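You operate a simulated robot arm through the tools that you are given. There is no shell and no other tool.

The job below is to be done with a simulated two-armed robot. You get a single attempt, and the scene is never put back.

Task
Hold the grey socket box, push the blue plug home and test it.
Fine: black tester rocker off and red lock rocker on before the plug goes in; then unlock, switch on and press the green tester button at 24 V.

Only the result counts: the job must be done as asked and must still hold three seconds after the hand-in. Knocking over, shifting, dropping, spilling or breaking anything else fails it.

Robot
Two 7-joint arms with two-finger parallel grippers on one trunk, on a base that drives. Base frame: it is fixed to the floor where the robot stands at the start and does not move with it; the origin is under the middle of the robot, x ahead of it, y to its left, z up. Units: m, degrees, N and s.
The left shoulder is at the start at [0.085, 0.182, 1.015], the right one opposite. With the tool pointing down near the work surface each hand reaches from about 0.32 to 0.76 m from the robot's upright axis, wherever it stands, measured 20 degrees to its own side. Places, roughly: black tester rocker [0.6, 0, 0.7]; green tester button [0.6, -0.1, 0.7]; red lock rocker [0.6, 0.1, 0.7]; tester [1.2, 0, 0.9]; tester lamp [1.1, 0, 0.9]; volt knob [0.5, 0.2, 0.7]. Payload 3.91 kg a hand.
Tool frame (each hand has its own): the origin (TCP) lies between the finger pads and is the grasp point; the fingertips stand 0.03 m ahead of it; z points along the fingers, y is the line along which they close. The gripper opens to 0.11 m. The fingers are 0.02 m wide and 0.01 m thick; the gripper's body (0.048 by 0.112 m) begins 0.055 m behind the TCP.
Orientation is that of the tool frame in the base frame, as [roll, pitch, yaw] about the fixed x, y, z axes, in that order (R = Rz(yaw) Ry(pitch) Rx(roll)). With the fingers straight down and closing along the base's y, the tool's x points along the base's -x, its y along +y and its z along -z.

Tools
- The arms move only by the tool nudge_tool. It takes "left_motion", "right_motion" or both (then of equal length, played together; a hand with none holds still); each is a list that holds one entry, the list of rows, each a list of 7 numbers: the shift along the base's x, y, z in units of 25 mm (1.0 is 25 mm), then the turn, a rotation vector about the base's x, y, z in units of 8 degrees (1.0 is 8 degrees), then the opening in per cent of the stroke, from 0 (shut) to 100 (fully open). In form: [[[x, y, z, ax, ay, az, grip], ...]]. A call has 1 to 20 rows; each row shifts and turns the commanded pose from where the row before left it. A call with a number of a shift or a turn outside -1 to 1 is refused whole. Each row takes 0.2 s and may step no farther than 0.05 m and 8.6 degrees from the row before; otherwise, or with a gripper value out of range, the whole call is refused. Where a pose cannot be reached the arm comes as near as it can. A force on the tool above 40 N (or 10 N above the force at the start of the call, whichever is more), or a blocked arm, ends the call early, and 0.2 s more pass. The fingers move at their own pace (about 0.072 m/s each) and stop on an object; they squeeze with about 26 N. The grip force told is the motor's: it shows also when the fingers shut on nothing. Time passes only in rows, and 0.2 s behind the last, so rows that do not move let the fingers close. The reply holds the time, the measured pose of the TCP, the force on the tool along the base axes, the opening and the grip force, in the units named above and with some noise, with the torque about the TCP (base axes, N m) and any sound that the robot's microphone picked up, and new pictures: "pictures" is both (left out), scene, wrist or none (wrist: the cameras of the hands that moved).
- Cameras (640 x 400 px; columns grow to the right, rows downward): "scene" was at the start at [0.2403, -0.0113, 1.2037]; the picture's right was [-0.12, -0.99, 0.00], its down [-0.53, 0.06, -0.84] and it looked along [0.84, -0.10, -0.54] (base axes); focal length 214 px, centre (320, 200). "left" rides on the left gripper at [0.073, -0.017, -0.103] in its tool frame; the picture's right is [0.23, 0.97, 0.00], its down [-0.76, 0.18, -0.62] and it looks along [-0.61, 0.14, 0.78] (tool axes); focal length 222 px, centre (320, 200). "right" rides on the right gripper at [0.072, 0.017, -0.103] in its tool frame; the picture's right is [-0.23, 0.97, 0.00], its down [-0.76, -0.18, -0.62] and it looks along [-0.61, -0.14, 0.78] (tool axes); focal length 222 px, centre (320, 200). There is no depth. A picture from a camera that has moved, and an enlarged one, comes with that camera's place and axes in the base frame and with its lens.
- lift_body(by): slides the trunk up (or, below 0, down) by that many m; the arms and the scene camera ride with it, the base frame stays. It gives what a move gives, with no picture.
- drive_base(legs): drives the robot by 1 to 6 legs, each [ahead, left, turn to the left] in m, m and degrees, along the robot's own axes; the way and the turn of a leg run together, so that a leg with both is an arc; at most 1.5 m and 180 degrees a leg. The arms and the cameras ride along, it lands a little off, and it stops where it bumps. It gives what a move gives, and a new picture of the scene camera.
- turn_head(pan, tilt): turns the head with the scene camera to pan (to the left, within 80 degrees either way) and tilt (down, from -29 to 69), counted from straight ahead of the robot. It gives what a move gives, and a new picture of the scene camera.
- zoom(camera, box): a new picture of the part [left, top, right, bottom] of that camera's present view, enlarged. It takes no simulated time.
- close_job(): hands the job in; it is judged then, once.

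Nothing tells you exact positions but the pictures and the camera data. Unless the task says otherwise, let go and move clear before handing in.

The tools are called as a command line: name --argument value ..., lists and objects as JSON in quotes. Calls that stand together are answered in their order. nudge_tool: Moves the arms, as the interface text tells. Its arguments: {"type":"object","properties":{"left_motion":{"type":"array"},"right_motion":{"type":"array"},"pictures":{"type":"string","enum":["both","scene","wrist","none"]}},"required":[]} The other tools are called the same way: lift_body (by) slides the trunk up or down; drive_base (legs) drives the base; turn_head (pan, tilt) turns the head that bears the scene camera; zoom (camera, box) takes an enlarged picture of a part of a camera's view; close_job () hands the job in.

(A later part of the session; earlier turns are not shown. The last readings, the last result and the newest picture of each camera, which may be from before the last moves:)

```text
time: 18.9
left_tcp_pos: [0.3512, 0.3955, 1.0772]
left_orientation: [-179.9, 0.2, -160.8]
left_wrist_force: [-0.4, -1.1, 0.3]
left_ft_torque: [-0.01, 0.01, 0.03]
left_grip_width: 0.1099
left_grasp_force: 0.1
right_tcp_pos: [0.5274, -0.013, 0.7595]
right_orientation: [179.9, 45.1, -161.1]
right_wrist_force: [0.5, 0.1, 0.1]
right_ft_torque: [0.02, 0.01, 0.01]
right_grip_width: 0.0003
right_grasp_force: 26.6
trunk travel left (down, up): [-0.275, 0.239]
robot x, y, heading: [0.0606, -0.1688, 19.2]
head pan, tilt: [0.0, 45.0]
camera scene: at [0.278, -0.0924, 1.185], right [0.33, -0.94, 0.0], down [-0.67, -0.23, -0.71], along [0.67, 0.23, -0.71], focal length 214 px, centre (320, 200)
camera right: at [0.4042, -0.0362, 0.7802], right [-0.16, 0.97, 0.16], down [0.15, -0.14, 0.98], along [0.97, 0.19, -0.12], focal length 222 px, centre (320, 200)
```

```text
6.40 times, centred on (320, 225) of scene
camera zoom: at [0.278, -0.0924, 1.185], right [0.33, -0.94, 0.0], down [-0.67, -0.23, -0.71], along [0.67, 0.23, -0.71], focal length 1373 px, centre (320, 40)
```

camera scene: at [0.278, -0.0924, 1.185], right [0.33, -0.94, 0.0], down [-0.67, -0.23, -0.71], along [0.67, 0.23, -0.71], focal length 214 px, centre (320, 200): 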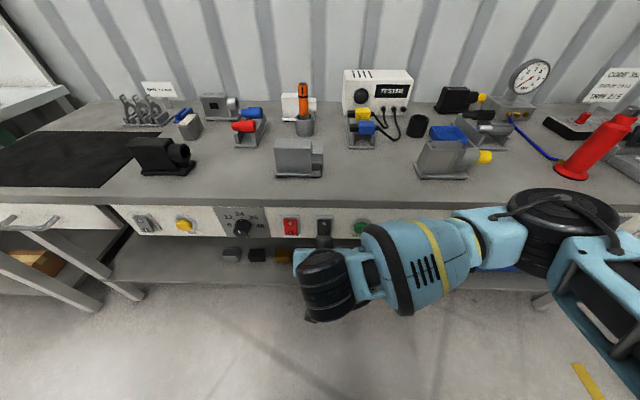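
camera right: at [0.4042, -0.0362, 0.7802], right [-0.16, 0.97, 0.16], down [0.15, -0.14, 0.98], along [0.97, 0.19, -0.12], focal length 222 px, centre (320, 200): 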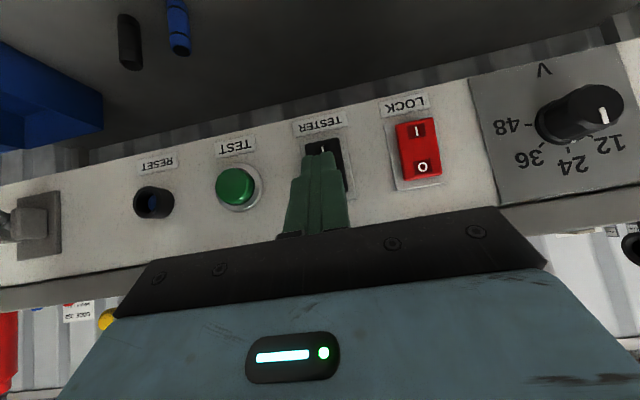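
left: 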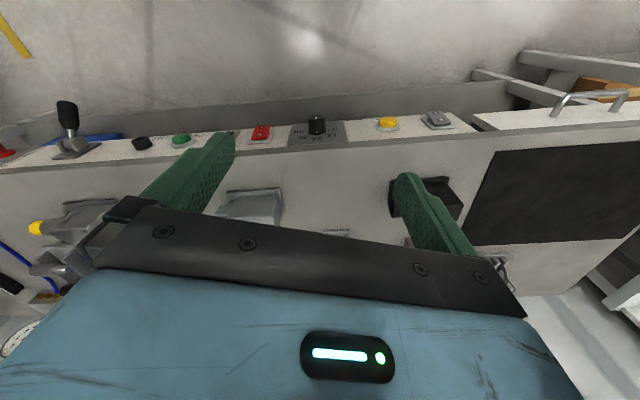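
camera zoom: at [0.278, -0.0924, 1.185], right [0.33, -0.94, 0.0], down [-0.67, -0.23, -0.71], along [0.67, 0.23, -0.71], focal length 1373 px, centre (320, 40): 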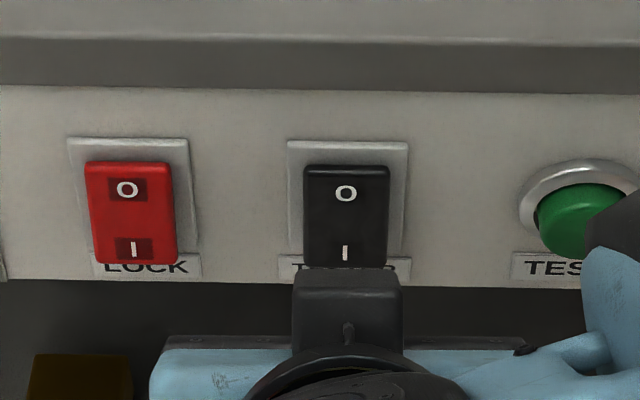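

TESTER is now OFF: the "O" end is in and the "I" end stands out. Next is LOCK. I'll move the tip in front of its lower "I" half.

nudge_tool --right_motion '[[[0.0426, 0.978, -0.4, 0, 0, 0, 0], [0.0426, 0.978, -0.4, 0, 0, 0, 0], [0.0426, 0.978, -0.4, 0, 0, 0, 0], [0.0426, 0.978, -0.4, 0, 0, 0, 0]]]' --pictures "both"

zoom --camera "right" --box '[220, 60, 460, 210]'

zoom --camera "scene" --box '[230, 200, 370, 280]'

```text
time: 19.9
left_tcp_pos: [0.3502, 0.3956, 1.0766]
left_orientation: [-179.8, 0.1, -160.9]
left_wrist_force: [0.6, 0.1, 0.1]
left_ft_torque: [-0.01, 0.01, 0.01]
left_grip_width: 0.1101
left_grasp_force: 0.1
right_tcp_pos: [0.5317, 0.0847, 0.7176]
right_orientation: [179.8, 45.0, -161.1]
right_wrist_force: [-0.7, 1.1, 0.0]
right_ft_torque: [0.0, 0.03, -0.01]
right_grip_width: 0.0
right_grasp_force: 25.8
trunk travel left (down, up): [-0.275, 0.239]
robot x, y, heading: [0.0583, -0.1666, 19.1]
head pan, tilt: [0.0, 45.0]
camera scene: at [0.2782, -0.0919, 1.1849], right [0.33, -0.94, 0.0], down [-0.67, -0.23, -0.71], along [0.67, 0.23, -0.71], focal length 214 px, centre (320, 200)
camera right: at [0.4087, 0.0614, 0.7401], right [-0.17, 0.97, 0.16], down [0.15, -0.14, 0.98], along [0.97, 0.19, -0.12], focal length 222 px, centre (320, 200)
```

scene: 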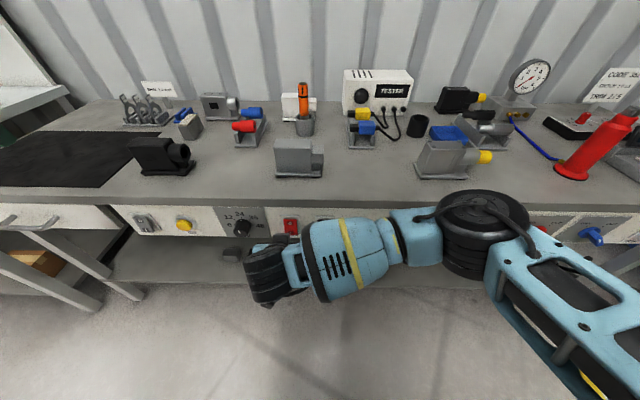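
right: 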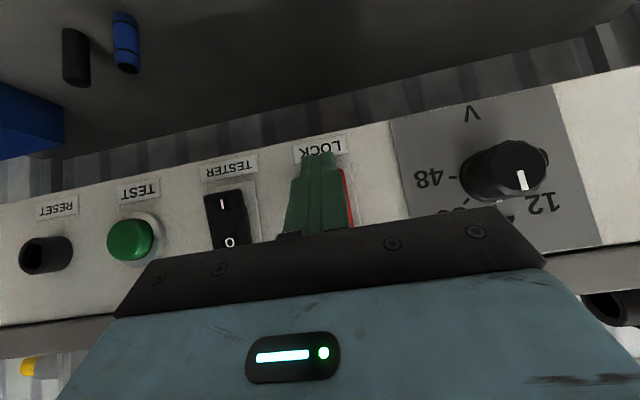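

```text
2.67 times, centred on (340, 135) of right
camera zoom: at [0.4087, 0.0614, 0.7401], right [-0.17, 0.97, 0.16], down [0.15, -0.14, 0.98], along [0.97, 0.19, -0.12], focal length 592 px, centre (267, 373)
```

zoom: 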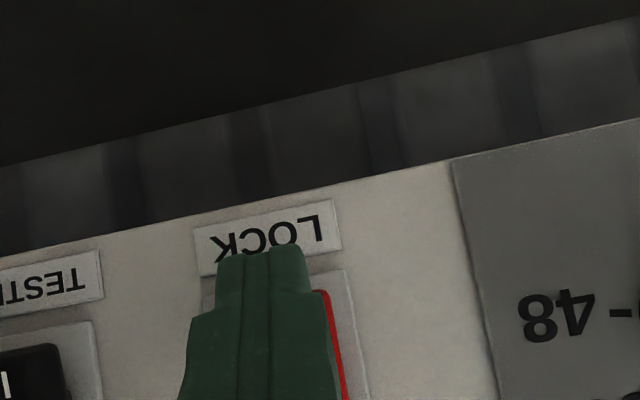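

```text
4.57 times, centred on (300, 240) of scene
camera zoom: at [0.2782, -0.0919, 1.1849], right [0.33, -0.94, 0.0], down [-0.67, -0.23, -0.71], along [0.67, 0.23, -0.71], focal length 980 px, centre (411, 17)
```

zoom: 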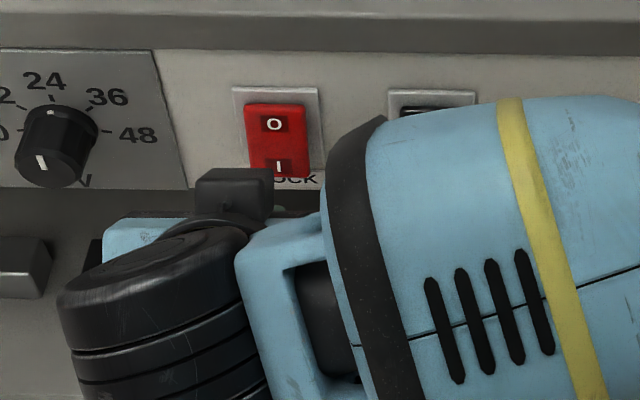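

The tip is aligned with the lower "I" half of LOCK. I'll press forward.

nudge_tool --right_motion '[[[0.189, 0.0654, 0, 0, 0, 0, 0], [0.189, 0.0654, 0, 0, 0, 0, 0], [0.189, 0.0654, 0, 0, 0, 0, 0], [0.189, 0.0654, 0, 0, 0, 0, 0], [0.113, 0.039, 0, 0, 0, 0, 0], [0.113, 0.039, 0, 0, 0, 0, 0], [0.113, 0.039, 0, 0, 0, 0, 0], [0.113, 0.039, 0, 0, 0, 0, 0], [0.113, 0.039, 0, 0, 0, 0, 0]]]' --pictures "both"

zoom --camera "right" --box '[220, 60, 460, 210]'

zoom --camera "scene" --box '[230, 200, 370, 280]'

```text
time: 21.9
left_tcp_pos: [0.3503, 0.393, 1.078]
left_orientation: [-179.9, 0.3, -160.8]
left_wrist_force: [-0.8, -0.1, 0.5]
left_ft_torque: [-0.03, -0.02, 0.0]
left_grip_width: 0.1099
left_grasp_force: 0.0
right_tcp_pos: [0.5608, 0.0958, 0.7172]
right_orientation: [179.8, 44.7, -160.9]
right_wrist_force: [-21.6, -13.2, -0.1]
right_ft_torque: [-0.22, 0.28, -0.2]
right_grip_width: 0.0002
right_grasp_force: 25.7
trunk travel left (down, up): [-0.275, 0.239]
robot x, y, heading: [0.06, -0.1688, 18.9]
head pan, tilt: [0.0, 45.0]
camera scene: at [0.2761, -0.0935, 1.1853], right [0.33, -0.94, 0.0], down [-0.67, -0.23, -0.71], along [0.67, 0.23, -0.71], focal length 214 px, centre (320, 200)
camera right: at [0.4377, 0.0718, 0.7404], right [-0.17, 0.97, 0.16], down [0.15, -0.14, 0.98], along [0.97, 0.19, -0.13], focal length 222 px, centre (320, 200)
```

scene: 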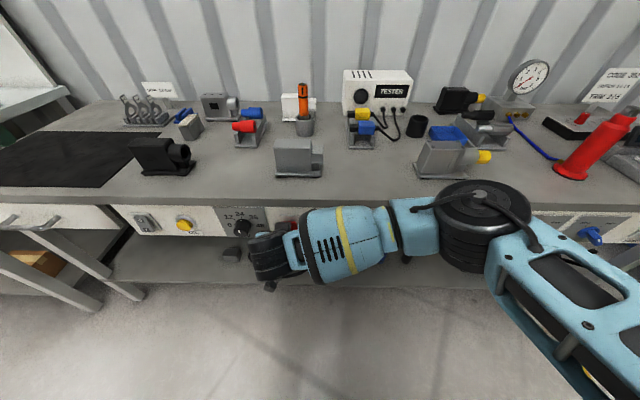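
right: 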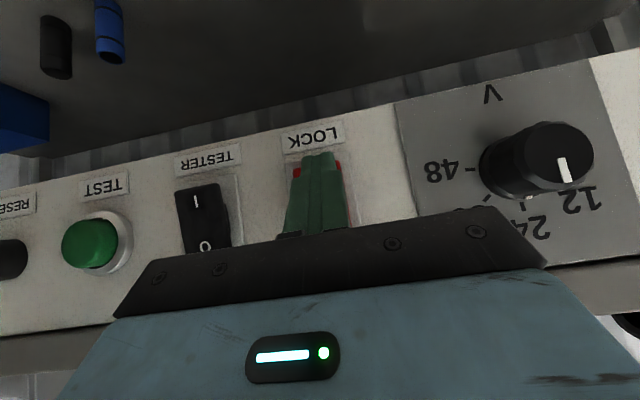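

```text
2.67 times, centred on (340, 135) of right
camera zoom: at [0.4377, 0.0718, 0.7404], right [-0.17, 0.97, 0.16], down [0.15, -0.14, 0.98], along [0.97, 0.19, -0.13], focal length 592 px, centre (267, 373)
```

zoom: 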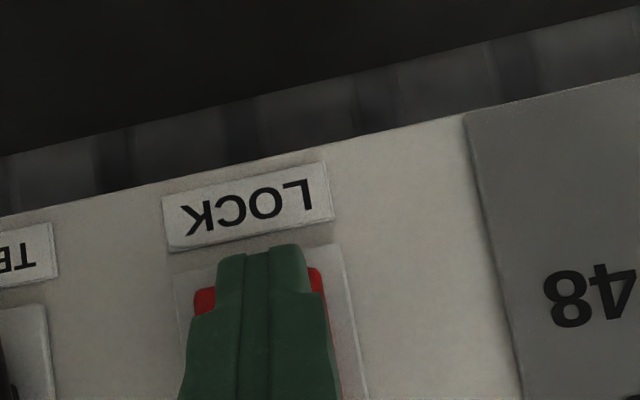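

```text
4.57 times, centred on (300, 240) of scene
camera zoom: at [0.2761, -0.0935, 1.1853], right [0.33, -0.94, 0.0], down [-0.67, -0.23, -0.71], along [0.67, 0.23, -0.71], focal length 980 px, centre (411, 17)
```

zoom: 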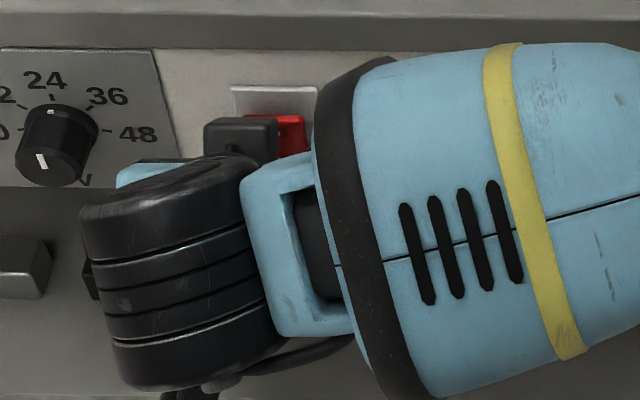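

nudge_tool --right_motion '[[[-0.378, -0.131, 0, 0, 0, 0, 0], [-0.756, -0.262, 0, 0, 0, 0, 0], [-0.756, -0.262, -0.3, 0, 0, 0, 0], [-0.756, -0.262, -0.3, 0, 0, 0, 0], [-0.418, -0.677, 0, 0, 0, 0, 0], [-0.418, -0.677, 0, 0, 0, 0, 0]]]' --pictures "both"

zoom --camera "right" --box '[260, 60, 500, 210]'

zoom --camera "scene" --box '[270, 200, 370, 250]'

```text
time: 23.4
left_tcp_pos: [0.3523, 0.3943, 1.0767]
left_orientation: [-179.9, 0.1, -160.9]
left_wrist_force: [0.7, -0.2, -0.4]
left_ft_torque: [0.0, -0.04, 0.03]
left_grip_width: 0.1101
left_grasp_force: 0.1
right_tcp_pos: [0.4782, 0.0393, 0.7029]
right_orientation: [179.6, 45.2, -161.3]
right_wrist_force: [1.4, -0.5, -0.4]
right_ft_torque: [0.01, -0.01, -0.01]
right_grip_width: 0.0
right_grasp_force: 25.8
trunk travel left (down, up): [-0.275, 0.239]
robot x, y, heading: [0.0628, -0.1689, 19.3]
head pan, tilt: [0.0, 45.0]
camera scene: at [0.2781, -0.0925, 1.1849], right [0.33, -0.94, 0.0], down [-0.67, -0.23, -0.71], along [0.67, 0.23, -0.71], focal length 214 px, centre (320, 200)
camera right: at [0.3552, 0.0157, 0.7251], right [-0.17, 0.97, 0.16], down [0.15, -0.14, 0.98], along [0.97, 0.19, -0.12], focal length 222 px, centre (320, 200)
```

scene: 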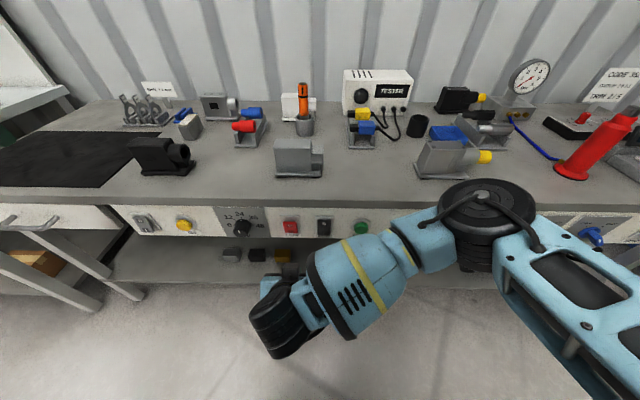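
right: 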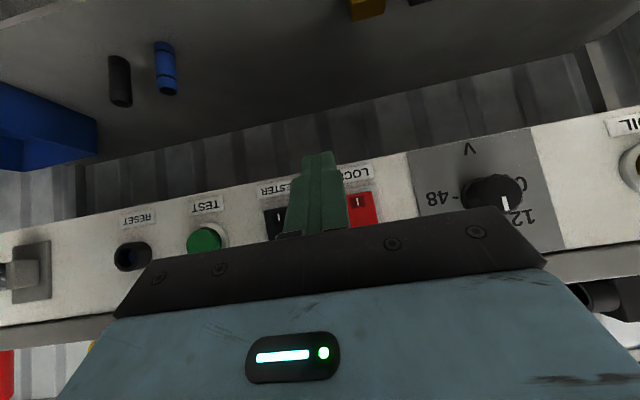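

```text
2.67 times, centred on (380, 135) of right
camera zoom: at [0.3552, 0.0157, 0.7251], right [-0.17, 0.97, 0.16], down [0.15, -0.14, 0.98], along [0.97, 0.19, -0.12], focal length 592 px, centre (160, 373)
```

zoom: 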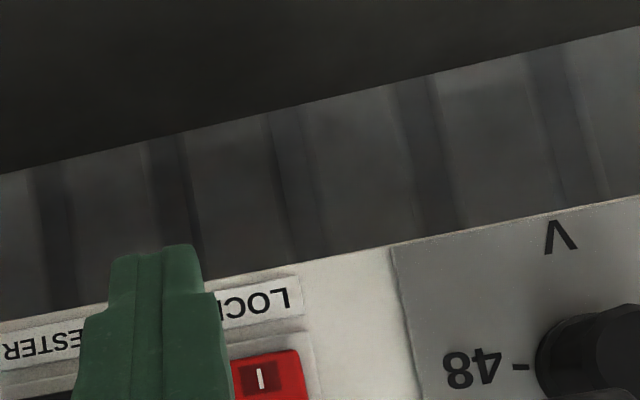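

```text
6.40 times, centred on (320, 225) of scene
camera zoom: at [0.2781, -0.0925, 1.1849], right [0.33, -0.94, 0.0], down [-0.67, -0.23, -0.71], along [0.67, 0.23, -0.71], focal length 1373 px, centre (320, 40)
```

zoom: 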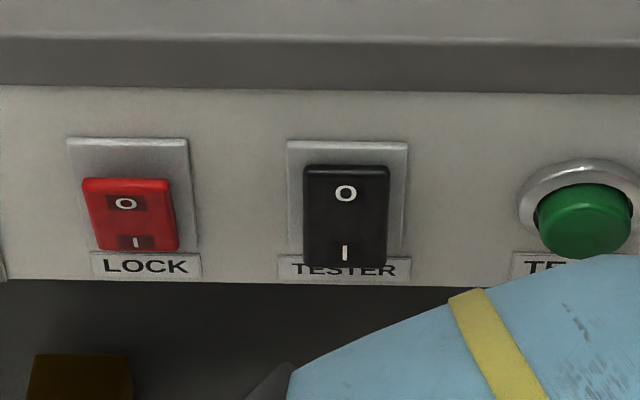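

LOCK is now ON and TESTER is OFF. Next I'll raise the right hand, bring it back to pointing down, and look down to see how much room the base has to drive closer.

nudge_tool --right_motion '[[[0.196, -0.567, 1, 0, 0, 0, 0], [0.196, -0.567, 1, 0, 0, 0, 0], [0.196, -0.567, 1, 0, 0, 0, 0], [0.196, -0.567, 1, 0, 0, 0, 0], [0.196, -0.567, 1, 0, 0, 0, 0], [0.196, -0.567, 1, 0, 0, 0, 0], [0.196, -0.567, 1, -0.306, 0.886, 0, 0], [0.196, -0.567, 1, -0.306, 0.886, 0, 0], [0.196, -0.567, 1, -0.306, 0.886, 0, 50], [0.196, -0.567, 1, -0.306, 0.886, 0, 100], [0.196, -0.567, 1, -0.306, 0.886, 0, 100], [0.196, -0.567, 1, -0.306, 0.886, 0, 100]]]' --pictures "none"

turn_head --pan 0 --tilt 69

```text
time: 25.9
left_tcp_pos: [0.3518, 0.395, 1.0773]
left_orientation: [-179.9, 0.1, -160.9]
left_wrist_force: [-0.3, 0.2, 0.0]
left_ft_torque: [0.01, -0.04, 0.01]
left_grip_width: 0.11
left_grasp_force: 0.1
right_tcp_pos: [0.5378, -0.1316, 1.0045]
right_orientation: [179.9, -0.1, -161.0]
right_wrist_force: [-0.8, -0.3, 0.1]
right_ft_torque: [0.0, -0.04, 0.01]
right_grip_width: 0.11
right_grasp_force: 0.1
trunk travel left (down, up): [-0.275, 0.239]
robot x, y, heading: [0.0606, -0.1675, 19.1]
head pan, tilt: [0.0, 45.0]
```

```text
time: 26.8
left_tcp_pos: [0.3503, 0.395, 1.0767]
left_orientation: [-179.9, 0.0, -160.8]
left_wrist_force: [-0.1, -0.8, -0.3]
left_ft_torque: [-0.01, -0.04, 0.01]
left_grip_width: 0.1099
left_grasp_force: 0.0
right_tcp_pos: [0.5364, -0.1317, 1.0038]
right_orientation: [179.9, 0.2, -161.0]
right_wrist_force: [-1.1, -0.5, 1.8]
right_ft_torque: [0.0, 0.03, 0.02]
right_grip_width: 0.1101
right_grasp_force: 0.1
trunk travel left (down, up): [-0.275, 0.239]
robot x, y, heading: [0.0615, -0.1662, 19.0]
head pan, tilt: [0.0, 68.8]
camera scene: at [0.2543, -0.1007, 1.1561], right [0.33, -0.94, 0.0], down [-0.88, -0.31, -0.36], along [0.34, 0.12, -0.93], focal length 214 px, centre (320, 200)
```

scene: 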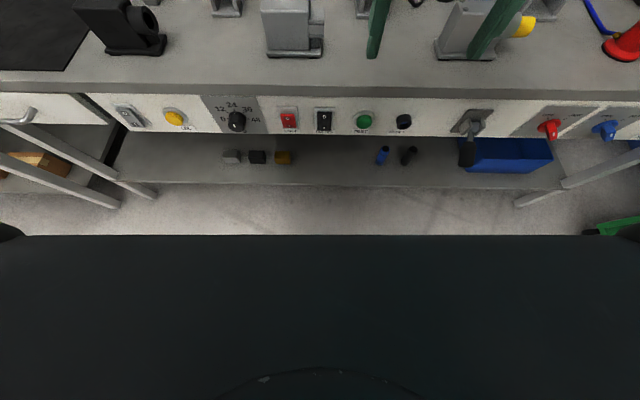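

The bench and its lower shelf both start at about 0.6 m ahead, so there is room. I'll drive forward in small legs, keeping the hands above everything.

turn_head --pan 0 --tilt 50

drive_base --legs '[[0.12, 0, 0]]'

```text
time: 27.6
left_tcp_pos: [0.352, 0.3952, 1.0773]
left_orientation: [-179.9, 0.1, -160.8]
left_wrist_force: [0.2, 0.5, 0.6]
left_ft_torque: [-0.01, -0.01, 0.0]
left_grip_width: 0.1103
left_grasp_force: 0.0
right_tcp_pos: [0.5369, -0.1312, 1.0043]
right_orientation: [179.8, 0.1, -161.2]
right_wrist_force: [-0.7, 0.4, 0.0]
right_ft_torque: [0.02, 0.01, 0.02]
right_grip_width: 0.11
right_grasp_force: 0.0
trunk travel left (down, up): [-0.275, 0.239]
robot x, y, heading: [0.0585, -0.1684, 19.6]
head pan, tilt: [0.0, 50.0]
camera scene: at [0.2741, -0.0938, 1.1779], right [0.33, -0.94, 0.0], down [-0.72, -0.25, -0.64], along [0.61, 0.21, -0.77], focal length 214 px, centre (320, 200)
```

scene: 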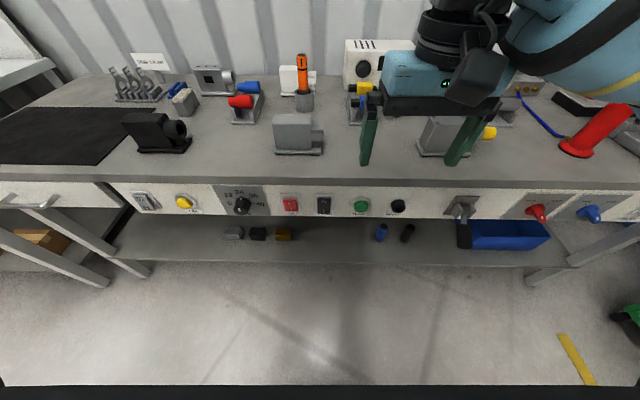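

```text
time: 28.9
left_tcp_pos: [0.4662, 0.4352, 1.0759]
left_orientation: [-179.9, 0.1, -160.7]
left_wrist_force: [0.5, 0.0, -0.2]
left_ft_torque: [0.01, 0.0, -0.01]
left_grip_width: 0.1099
left_grasp_force: 0.0
right_tcp_pos: [0.652, -0.0905, 1.0041]
right_orientation: [179.9, 0.1, -161.0]
right_wrist_force: [0.2, -1.0, -0.6]
right_ft_torque: [0.01, 0.03, 0.0]
right_grip_width: 0.11
right_grasp_force: 0.0
trunk travel left (down, up): [-0.275, 0.239]
robot x, y, heading: [0.1738, -0.1287, 19.3]
head pan, tilt: [0.0, 50.0]
camera scene: at [0.3886, -0.0536, 1.1778], right [0.33, -0.94, 0.0], down [-0.72, -0.25, -0.64], along [0.61, 0.21, -0.77], focal length 214 px, centre (320, 200)
```

scene: 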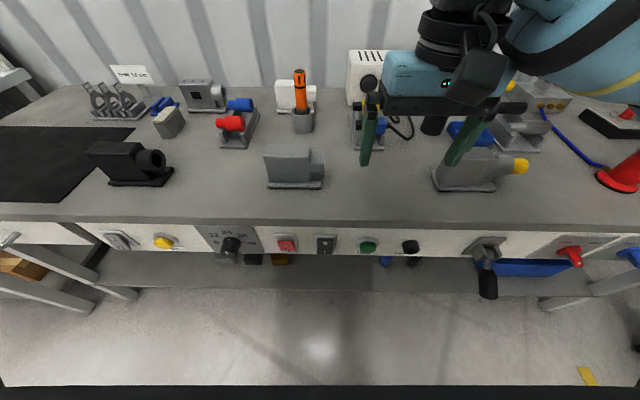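

drive_base --legs '[[0.1, 0, 0]]'

nudge_tool --right_motion '[[[0, 0, 0, 0, 0, 0, 100]]]' --left_motion '[[[0, 0, 0, 0, 0, 0, 100]]]' --pictures "wrist"

```text
time: 30.0
left_tcp_pos: [0.5588, 0.4668, 1.0771]
left_orientation: [180.0, 0.1, -160.7]
left_wrist_force: [0.2, -0.3, -0.5]
left_ft_torque: [0.0, 0.02, 0.01]
left_grip_width: 0.1101
left_grasp_force: 0.0
right_tcp_pos: [0.7456, -0.0581, 1.0051]
right_orientation: [179.9, 0.0, -160.9]
right_wrist_force: [0.8, 0.1, -0.5]
right_ft_torque: [-0.01, 0.01, 0.0]
right_grip_width: 0.1102
right_grasp_force: 0.0
trunk travel left (down, up): [-0.275, 0.239]
robot x, y, heading: [0.2646, -0.0974, 19.1]
head pan, tilt: [0.0, 50.0]
camera scene: at [0.4818, -0.021, 1.1779], right [0.33, -0.94, 0.0], down [-0.72, -0.25, -0.64], along [0.61, 0.21, -0.77], focal length 214 px, centre (320, 200)
```

scene: 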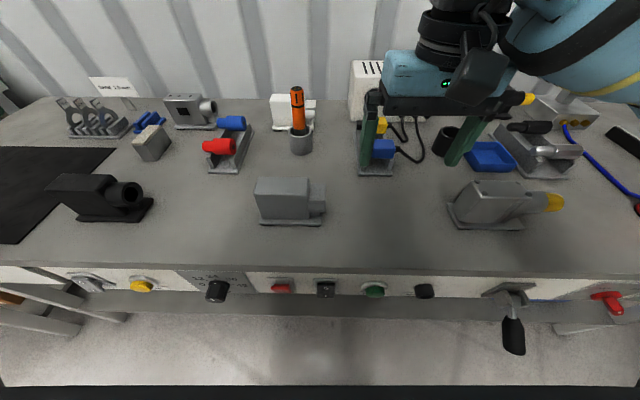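

```text
time: 30.4
left_tcp_pos: [0.5582, 0.4673, 1.0785]
left_orientation: [-180.0, 0.1, -160.8]
left_wrist_force: [0.2, 0.4, 0.4]
left_ft_torque: [-0.02, -0.02, 0.03]
left_grip_width: 0.1102
left_grasp_force: 0.0
right_tcp_pos: [0.7434, -0.0578, 1.0056]
right_orientation: [180.0, 0.2, -160.9]
right_wrist_force: [-0.3, 0.8, -0.5]
right_ft_torque: [0.03, -0.02, -0.01]
right_grip_width: 0.1101
right_grasp_force: 0.0
trunk travel left (down, up): [-0.275, 0.239]
robot x, y, heading: [0.2638, -0.0928, 19.4]
head pan, tilt: [0.0, 50.0]
camera right: at [0.6694, -0.0646, 1.1076], right [-0.1, 0.99, 0.0], down [0.78, 0.08, 0.62], along [0.62, 0.07, -0.78], focal length 222 px, centre (320, 200)
camera left: at [0.4954, 0.428, 1.1815], right [-0.54, 0.84, 0.0], down [0.66, 0.42, 0.62], along [0.53, 0.33, -0.78], focal length 222 px, centre (320, 200)
```

right: 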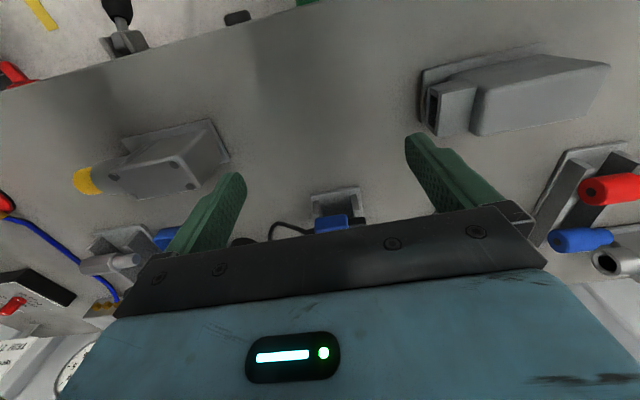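
left: 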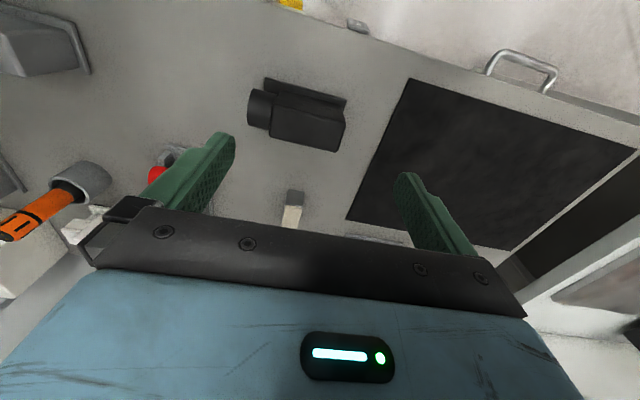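

The robot is now about 0.22 m closer. My new triangulation puts the bench top at about z 0.82, so everything is nearer than I first thought. I'll zoom in to measure the socket box and the plug cradle.

zoom --camera "scene" --box '[230, 60, 430, 240]'

zoom --camera "right" --box '[380, 30, 640, 180]'

zoom --camera "right" --box '[240, 140, 440, 260]'

```text
2.22 times, centred on (330, 150) of scene
camera zoom: at [0.481, -0.0212, 1.178], right [0.33, -0.94, 0.0], down [-0.72, -0.25, -0.64], along [0.61, 0.21, -0.77], focal length 477 px, centre (298, 311)
```

zoom: 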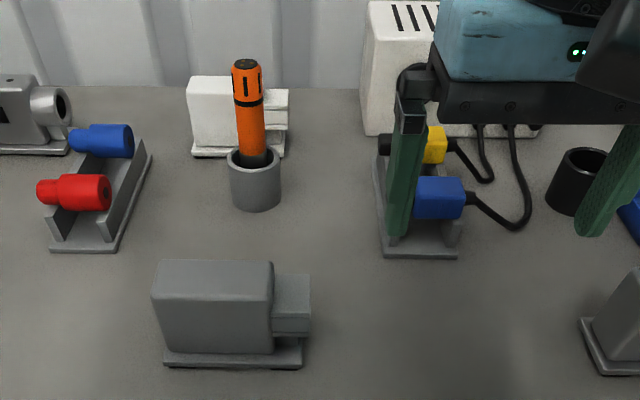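

```text
2.46 times, centred on (510, 105) of right
camera zoom: at [0.6694, -0.0646, 1.1076], right [-0.1, 0.99, 0.0], down [0.78, 0.08, 0.62], along [0.62, 0.07, -0.78], focal length 547 px, centre (-148, 434)
```

zoom: 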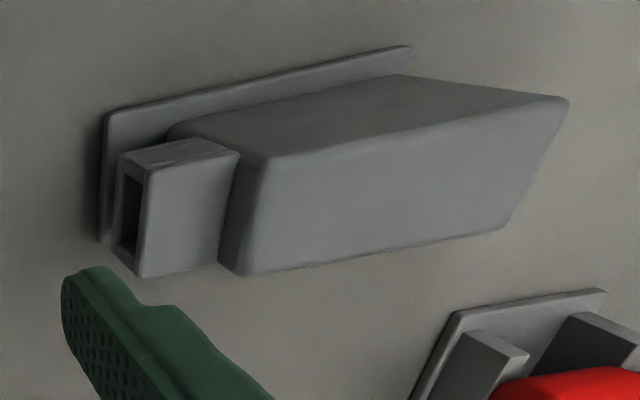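

```text
3.20 times, centred on (340, 200) of right
camera zoom: at [0.6694, -0.0646, 1.1076], right [-0.1, 0.99, 0.0], down [0.78, 0.08, 0.62], along [0.62, 0.07, -0.78], focal length 711 px, centre (256, 200)
```

zoom: 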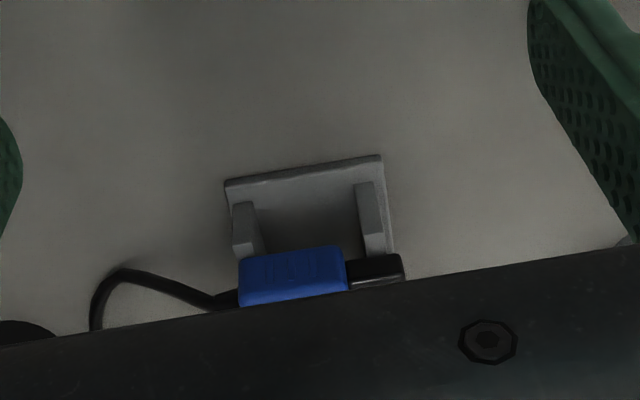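

zoom --camera "scene" --box '[240, 165, 344, 230]'

zoom --camera "right" --box '[410, 60, 510, 145]'

```text
6.15 times, centred on (292, 198) of scene
camera zoom: at [0.481, -0.0212, 1.178], right [0.33, -0.94, 0.0], down [-0.72, -0.25, -0.64], along [0.61, 0.21, -0.77], focal length 1320 px, centre (492, 215)
```

zoom: 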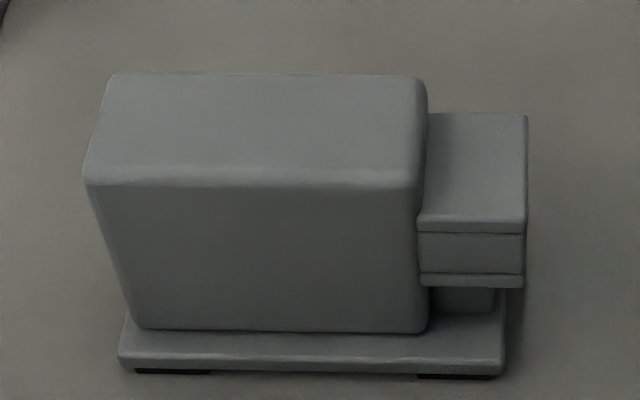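

```text
4.71 times, centred on (460, 102) of right
camera zoom: at [0.6694, -0.0646, 1.1076], right [-0.1, 0.99, 0.0], down [0.78, 0.08, 0.62], along [0.62, 0.07, -0.78], focal length 1045 px, centre (-339, 659)
```

zoom: 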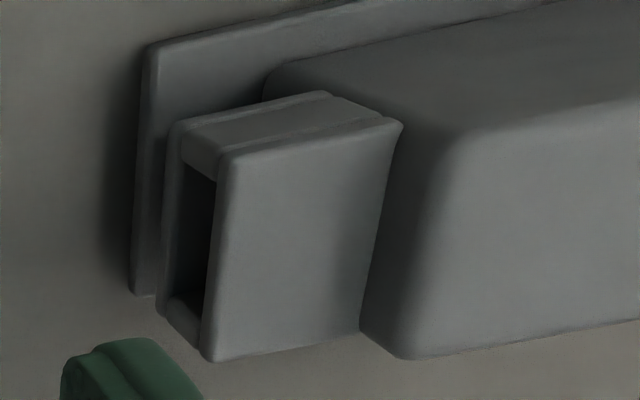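

The grey box body is about 95 mm long, 45 mm deep and 67 mm tall, with its mouth at the right end near z 0.86. The plug lies along the bench direction, so I'll turn the right gripper 90° to close across it, and go above the cradle for a closer look.

nudge_tool --right_motion '[[[0.391, 0.057, 0, 0, 0, 0.9375, 100], [0.391, 0.057, 0, 0, 0, 0.9375, 100], [0.391, 0.057, 0, 0, 0, 0.9375, 100], [0.391, 0.057, 0, 0, 0, 0.9375, 100], [0.391, 0.057, 0, 0, 0, 0.9375, 100], [0.391, 0.057, 0, 0, 0, 0.9375, 100], [0.391, 0.057, 0, 0, 0, 0.9375, 100], [0.391, 0.057, 0, 0, 0, 0.9375, 100], [0.391, 0.057, 0, 0, 0, 0.9375, 100], [0.391, 0.057, 0, 0, 0, 0.9375, 100], [0.391, 0.057, 0, 0, 0, 0.9375, 100], [0.391, 0.057, 0, 0, 0, 0.9375, 100]]]' --pictures "both"

```text
time: 33.0
left_tcp_pos: [0.5568, 0.4684, 1.0778]
left_orientation: [-179.9, 0.1, -160.7]
left_wrist_force: [-0.1, 1.4, 0.2]
left_ft_torque: [0.03, -0.01, -0.01]
left_grip_width: 0.1103
left_grasp_force: 0.1
right_tcp_pos: [0.664, -0.0431, 0.9861]
right_orientation: [179.9, 0.1, -71.0]
right_wrist_force: [-0.1, 0.4, -0.8]
right_ft_torque: [-0.01, 0.0, 0.0]
right_grip_width: 0.1101
right_grasp_force: 0.1
right hand out of reach, approached as far as the arm can: row 8, 9, 10, 11, 12
trunk travel left (down, up): [-0.275, 0.239]
robot x, y, heading: [0.2642, -0.0958, 19.3]
head pan, tilt: [0.0, 50.0]
camera scene: at [0.4808, -0.021, 1.178], right [0.33, -0.94, 0.0], down [-0.72, -0.25, -0.64], along [0.61, 0.21, -0.77], focal length 214 px, centre (320, 200)
camera right: at [0.6721, -0.1148, 1.0885], right [-0.99, -0.1, 0.0], down [-0.08, 0.78, 0.62], along [-0.06, 0.62, -0.78], focal length 222 px, centre (320, 200)
```

scene: 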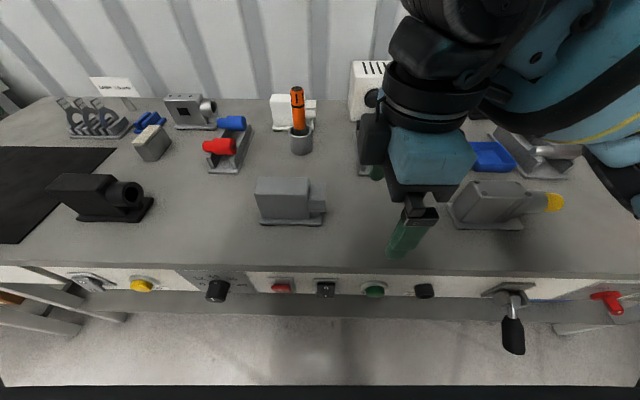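
right: 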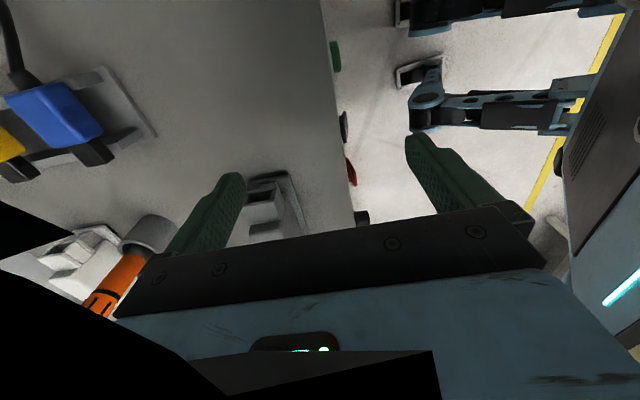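

With that rotation the right arm runs out of reach early. I'll try the opposite rotation (−90°) at this clear spot.

nudge_tool --right_motion '[[[0, 0, 0.3, 0, 0, -1, 100], [0, 0, 0.3, 0, 0, -1, 100], [0, 0, 0, 0, 0, -1, 100], [0, 0, 0, 0, 0, -1, 100], [0, 0, 0, 0, 0, -1, 100], [0, 0, 0, 0, 0, -1, 100], [0, 0, 0, 0, 0, -1, 100], [0, 0, 0, 0, 0, -1, 100], [0, 0, 0, 0, 0, -1, 100], [0, 0, 0, 0, 0, -1, 100], [0, 0, 0, 0, 0, -1, 100], [0, 0, 0, 0, 0, -1, 100], [0, 0, 0, 0, 0, -1, 100], [0, 0, 0, 0, 0, -1, 100], [0, 0, 0, 0, 0, -1, 100], [0, 0, 0, 0, 0, -1, 100], [0, 0, 0, 0, 0, -1, 100], [0, 0, 0, 0, 0, -1, 100], [0, 0, 0, 0, 0, -1, 100], [0, 0, 0, 0, 0, -1, 100]]]' --pictures "scene"

```text
time: 37.2
left_tcp_pos: [0.5579, 0.467, 1.0769]
left_orientation: [-180.0, 0.0, -160.7]
left_wrist_force: [0.6, 1.1, 0.5]
left_ft_torque: [-0.02, 0.02, 0.01]
left_grip_width: 0.1102
left_grasp_force: 0.0
right_tcp_pos: [0.6651, -0.0407, 1.0016]
right_orientation: [180.0, 0.1, 128.9]
right_wrist_force: [-0.5, 0.5, -0.2]
right_ft_torque: [0.01, -0.01, -0.04]
right_grip_width: 0.1099
right_grasp_force: 0.0
trunk travel left (down, up): [-0.275, 0.239]
robot x, y, heading: [0.2668, -0.0972, 19.2]
head pan, tilt: [0.0, 50.0]
camera scene: at [0.4811, -0.0212, 1.178], right [0.33, -0.94, 0.0], down [-0.72, -0.25, -0.64], along [0.61, 0.21, -0.77], focal length 214 px, centre (320, 200)
```

scene: 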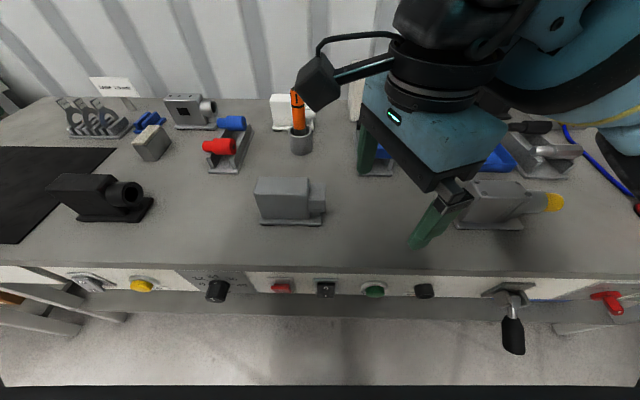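

nudge_tool --right_motion '[[[0, 0, 0, 0, 0, -1, 100], [0, 0, 0, 0, 0, -1, 100], [0.622, -0.018, 0, 0, 0, -0.5, 100], [0.769, 0.016, 0, 0, 0, 0, 100], [0.769, 0.016, 0, 0, 0, 0, 100], [0.769, 0.016, 0, 0, 0, 0, 100], [0.769, 0.016, 0, 0, 0, 0, 100], [0.769, 0.016, 0, 0, 0, 0, 100], [0.769, 0.016, 0, 0, 0, 0, 100], [0.769, 0.016, 0, 0, 0, 0, 100]]]' --pictures "both"

```text
time: 39.4
left_tcp_pos: [0.559, 0.4678, 1.0784]
left_orientation: [-179.9, 0.2, -160.7]
left_wrist_force: [0.1, -0.1, -0.4]
left_ft_torque: [0.01, 0.01, -0.01]
left_grip_width: 0.1101
left_grasp_force: 0.0
right_tcp_pos: [0.8164, -0.0391, 1.0002]
right_orientation: [180.0, 0.0, 109.1]
right_wrist_force: [0.8, 0.9, 0.6]
right_ft_torque: [0.01, -0.01, 0.01]
right_grip_width: 0.1101
right_grasp_force: 0.0
trunk travel left (down, up): [-0.275, 0.239]
robot x, y, heading: [0.263, -0.0968, 19.4]
head pan, tilt: [0.0, 50.0]
camera scene: at [0.4813, -0.0212, 1.1779], right [0.33, -0.94, 0.0], down [-0.72, -0.25, -0.64], along [0.61, 0.21, -0.77], focal length 214 px, centre (320, 200)
camera right: at [0.8074, 0.0364, 1.1033], right [0.99, 0.1, 0.0], down [0.08, -0.78, 0.62], along [0.07, -0.62, -0.78], focal length 222 px, centre (320, 200)
```

scene: 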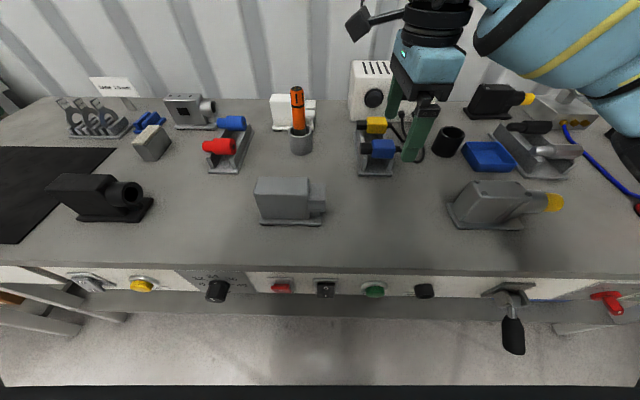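
right: 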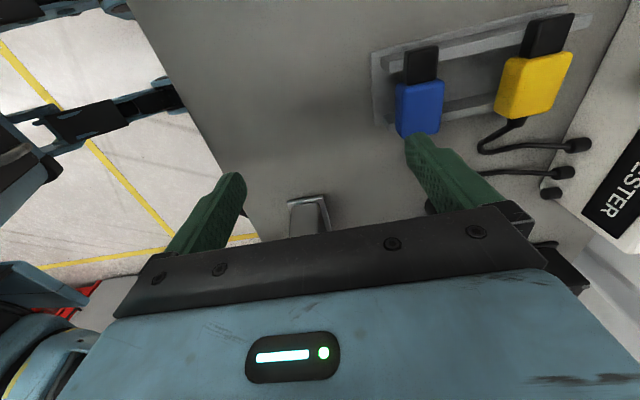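

The −90° orientation reaches further, and the right wrist camera now shows the blue plug in its cradle. I'll zoom in on it from both cameras to measure it.

zoom --camera "right" --box '[350, 0, 590, 150]'

zoom --camera "scene" --box '[330, 100, 440, 185]'

```text
2.67 times, centred on (470, 75) of right
camera zoom: at [0.8074, 0.0364, 1.1033], right [0.99, 0.1, 0.0], down [0.08, -0.78, 0.62], along [0.07, -0.62, -0.78], focal length 592 px, centre (-80, 533)
```

zoom: 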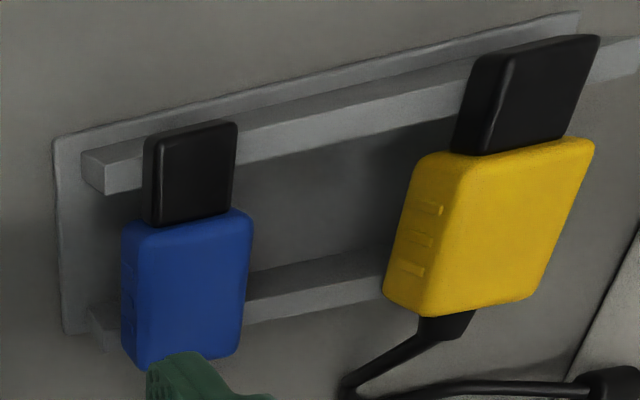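

```text
4.71 times, centred on (385, 142) of scene
camera zoom: at [0.4813, -0.0212, 1.1779], right [0.33, -0.94, 0.0], down [-0.72, -0.25, -0.64], along [0.61, 0.21, -0.77], focal length 1009 px, centre (14, 471)
```

zoom: 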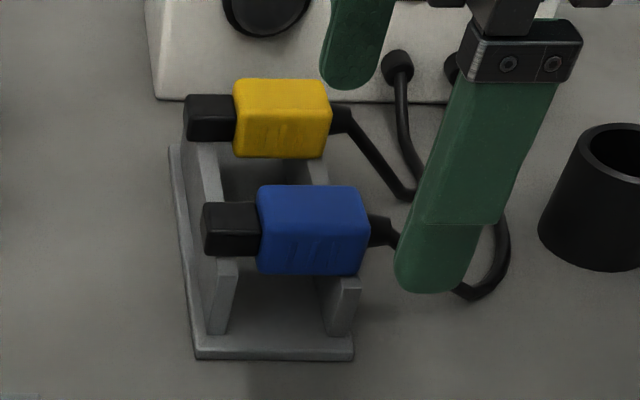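

I have good estimates: plug body at about (bench-forward 0.854, bench-left −0.318, z 0.876), mouth centre at about (0.707, −0.185, 0.876). The left hand will grip the box across its 43 mm depth, leaning left so the two wrist cameras stay apart. I'll rotate the left hand first, up high.

nudge_tool --left_motion '[[[0, 0, 0, 0, 0, 0.9375, 100], [0, 0, 0, 0, 0, 0.9375, 100], [0, 0, 0, 0, 0, 0.9375, 100], [0, 0, 0, 0, 0, 0.9375, 100], [0, 0, 0, 0, 0, 0.9375, 100], [0, 0, 0, 0, 0, 0.9375, 100], [0, 0, 0, 0, 0, 0.9375, 100], [0, 0, 0, 0, 0, 0.9375, 100], [0, 0, 0, 0, 0, 0.9375, 100], [0, 0, 0, 0, 0, 0.9375, 100], [0, 0, 0, 0, 0, 0.9375, 100], [0, 0, 0, 0, 0, 0.9375, 100]]]' --pictures "scene"

```text
time: 42.0
left_tcp_pos: [0.5582, 0.4673, 1.0767]
left_orientation: [-179.9, 0.1, -70.5]
left_wrist_force: [0.9, 0.5, 0.0]
left_ft_torque: [0.0, -0.01, 0.02]
left_grip_width: 0.11
left_grasp_force: 0.0
right_tcp_pos: [0.8155, -0.0394, 1.0009]
right_orientation: [179.9, 0.1, 109.2]
right_wrist_force: [0.4, 0.8, 0.5]
right_ft_torque: [0.03, -0.01, -0.02]
right_grip_width: 0.1097
right_grasp_force: 0.1
trunk travel left (down, up): [-0.275, 0.239]
robot x, y, heading: [0.2632, -0.0979, 19.4]
head pan, tilt: [0.0, 50.0]
camera scene: at [0.4811, -0.0212, 1.178], right [0.33, -0.94, 0.0], down [-0.72, -0.25, -0.64], along [0.61, 0.21, -0.77], focal length 214 px, centre (320, 200)
```

scene: 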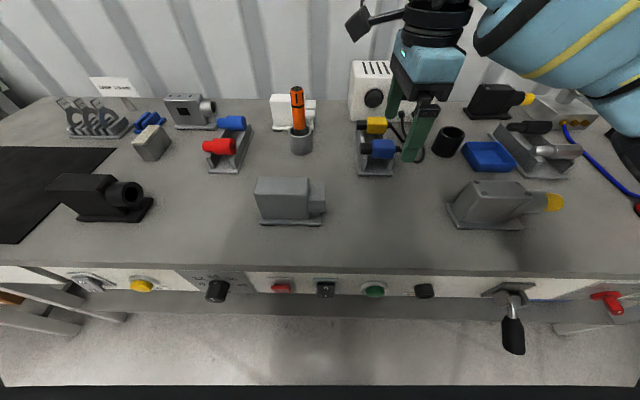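

nudge_tool --left_motion '[[[0.445, -0.904, -0.235, -0.886, -0.307, 0, 100], [0.445, -0.904, -0.235, -0.886, -0.307, 0, 100], [0.445, -0.904, -0.235, -0.886, -0.307, 0, 100], [0.445, -0.904, -0.235, -0.886, -0.307, 0, 100], [0.445, -0.904, -0.235, -0.886, -0.307, 0, 100], [0.445, -0.904, -0.235, -0.886, -0.307, 0, 100], [0.445, -0.904, -0.235, 0, 0, 0, 100], [0.445, -0.904, -0.235, 0, 0, 0, 100]]]' --pictures "both"

```text
time: 43.8
left_tcp_pos: [0.6478, 0.2866, 1.0294]
left_orientation: [179.8, -45.0, -70.4]
left_wrist_force: [0.2, -1.5, -0.4]
left_ft_torque: [-0.01, 0.02, -0.01]
left_grip_width: 0.1099
left_grasp_force: 0.0
right_tcp_pos: [0.8154, -0.0401, 1.001]
right_orientation: [179.8, 0.1, 109.1]
right_wrist_force: [-0.3, 0.5, -0.1]
right_ft_torque: [-0.05, 0.0, 0.02]
right_grip_width: 0.1099
right_grasp_force: 0.1
trunk travel left (down, up): [-0.275, 0.239]
robot x, y, heading: [0.2636, -0.0936, 19.2]
head pan, tilt: [0.0, 50.0]
camera scene: at [0.4815, -0.0213, 1.1779], right [0.33, -0.94, 0.0], down [-0.72, -0.25, -0.64], along [0.61, 0.21, -0.77], focal length 214 px, centre (320, 200)
camera left: at [0.6573, 0.3136, 1.1554], right [-0.86, -0.48, 0.16], down [-0.49, 0.86, -0.1], along [-0.09, -0.16, -0.98], focal length 222 px, centre (320, 200)
```

scene: 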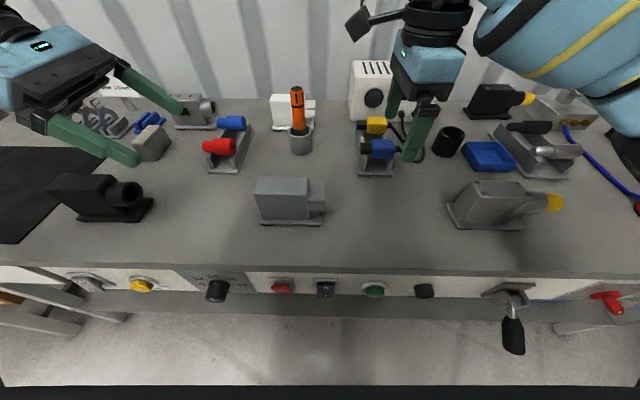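
left: 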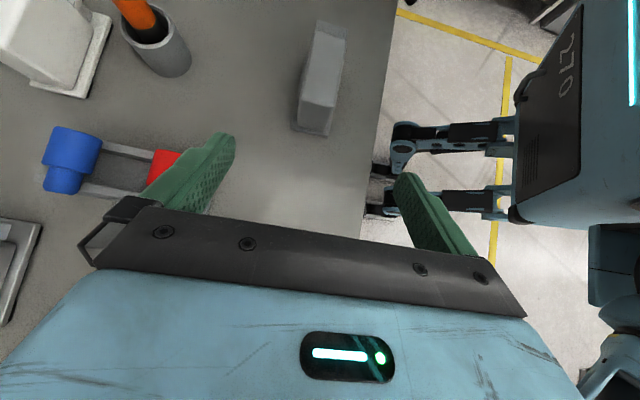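

zoom --camera "left" --box '[260, 0, 400, 150]'

```text
2.67 times, centred on (330, 75) of left
camera zoom: at [0.6573, 0.3136, 1.1554], right [-0.86, -0.48, 0.16], down [-0.49, 0.86, -0.1], along [-0.09, -0.16, -0.98], focal length 592 px, centre (293, 533)
```

zoom: 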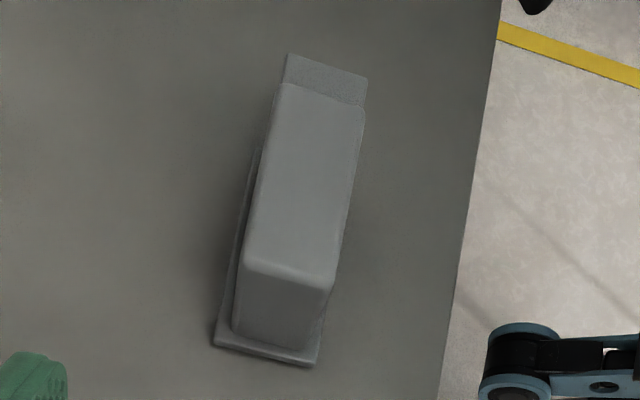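

The left camera confirms the box: top centred at bench-forward 0.709, spanning −0.06 to −0.15 along the bench, mouth at −0.186. I'll bring the open left hand diagonally down over the box.

nudge_tool --left_motion '[[[0.2066, -0.559, -0.576, 0, 0, 0, 100], [0.2066, -0.559, -0.576, 0, 0, 0, 100], [0.2066, -0.559, -0.576, 0, 0, 0, 100], [0.2066, -0.559, -0.576, 0, 0, 0, 100], [0.2066, -0.559, -0.576, 0, 0, 0, 100], [0.2066, -0.559, -0.576, 0, 0, 0, 100], [0.2066, -0.559, -0.576, 0, 0, 0, 100], [0.2066, -0.559, -0.576, 0, 0, 0, 100]]]' --pictures "both"

zoom --camera "scene" --box '[200, 130, 360, 250]'

```text
time: 45.6
left_tcp_pos: [0.6889, 0.1769, 0.9139]
left_orientation: [179.8, -44.9, -70.5]
left_wrist_force: [-0.2, 0.0, -0.1]
left_ft_torque: [-0.03, 0.01, -0.01]
left_grip_width: 0.1101
left_grasp_force: 0.1
right_tcp_pos: [0.8155, -0.0404, 1.0004]
right_orientation: [179.9, 0.1, 109.1]
right_wrist_force: [0.4, 1.1, 0.8]
right_ft_torque: [0.02, -0.04, 0.01]
right_grip_width: 0.11
right_grasp_force: 0.1
trunk travel left (down, up): [-0.275, 0.239]
robot x, y, heading: [0.2658, -0.0998, 19.5]
head pan, tilt: [0.0, 50.0]
camera scene: at [0.4813, -0.0213, 1.178], right [0.33, -0.94, 0.0], down [-0.72, -0.25, -0.64], along [0.61, 0.21, -0.77], focal length 214 px, centre (320, 200)
camera left: at [0.6984, 0.2018, 1.0397], right [-0.87, -0.47, 0.16], down [-0.49, 0.87, -0.1], along [-0.1, -0.16, -0.98], focal length 222 px, centre (320, 200)
```

scene: 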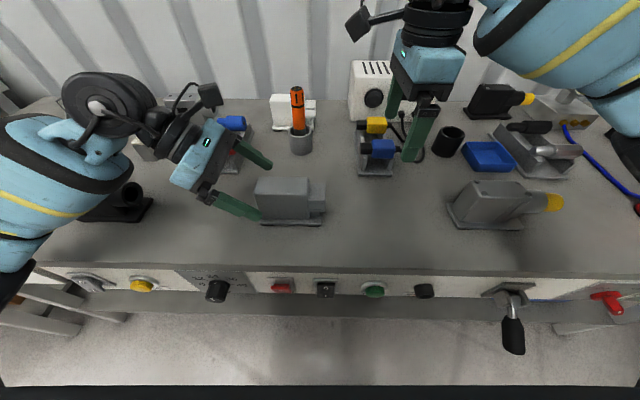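
left: 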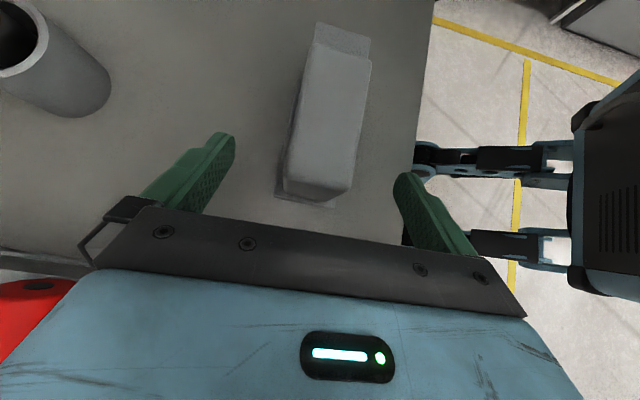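

```text
3.33 times, centred on (280, 190) of scene
camera zoom: at [0.4813, -0.0213, 1.178], right [0.33, -0.94, 0.0], down [-0.72, -0.25, -0.64], along [0.61, 0.21, -0.77], focal length 715 px, centre (453, 233)
```

zoom: 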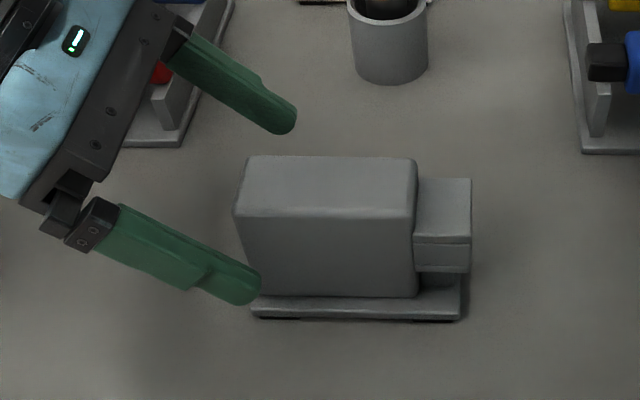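

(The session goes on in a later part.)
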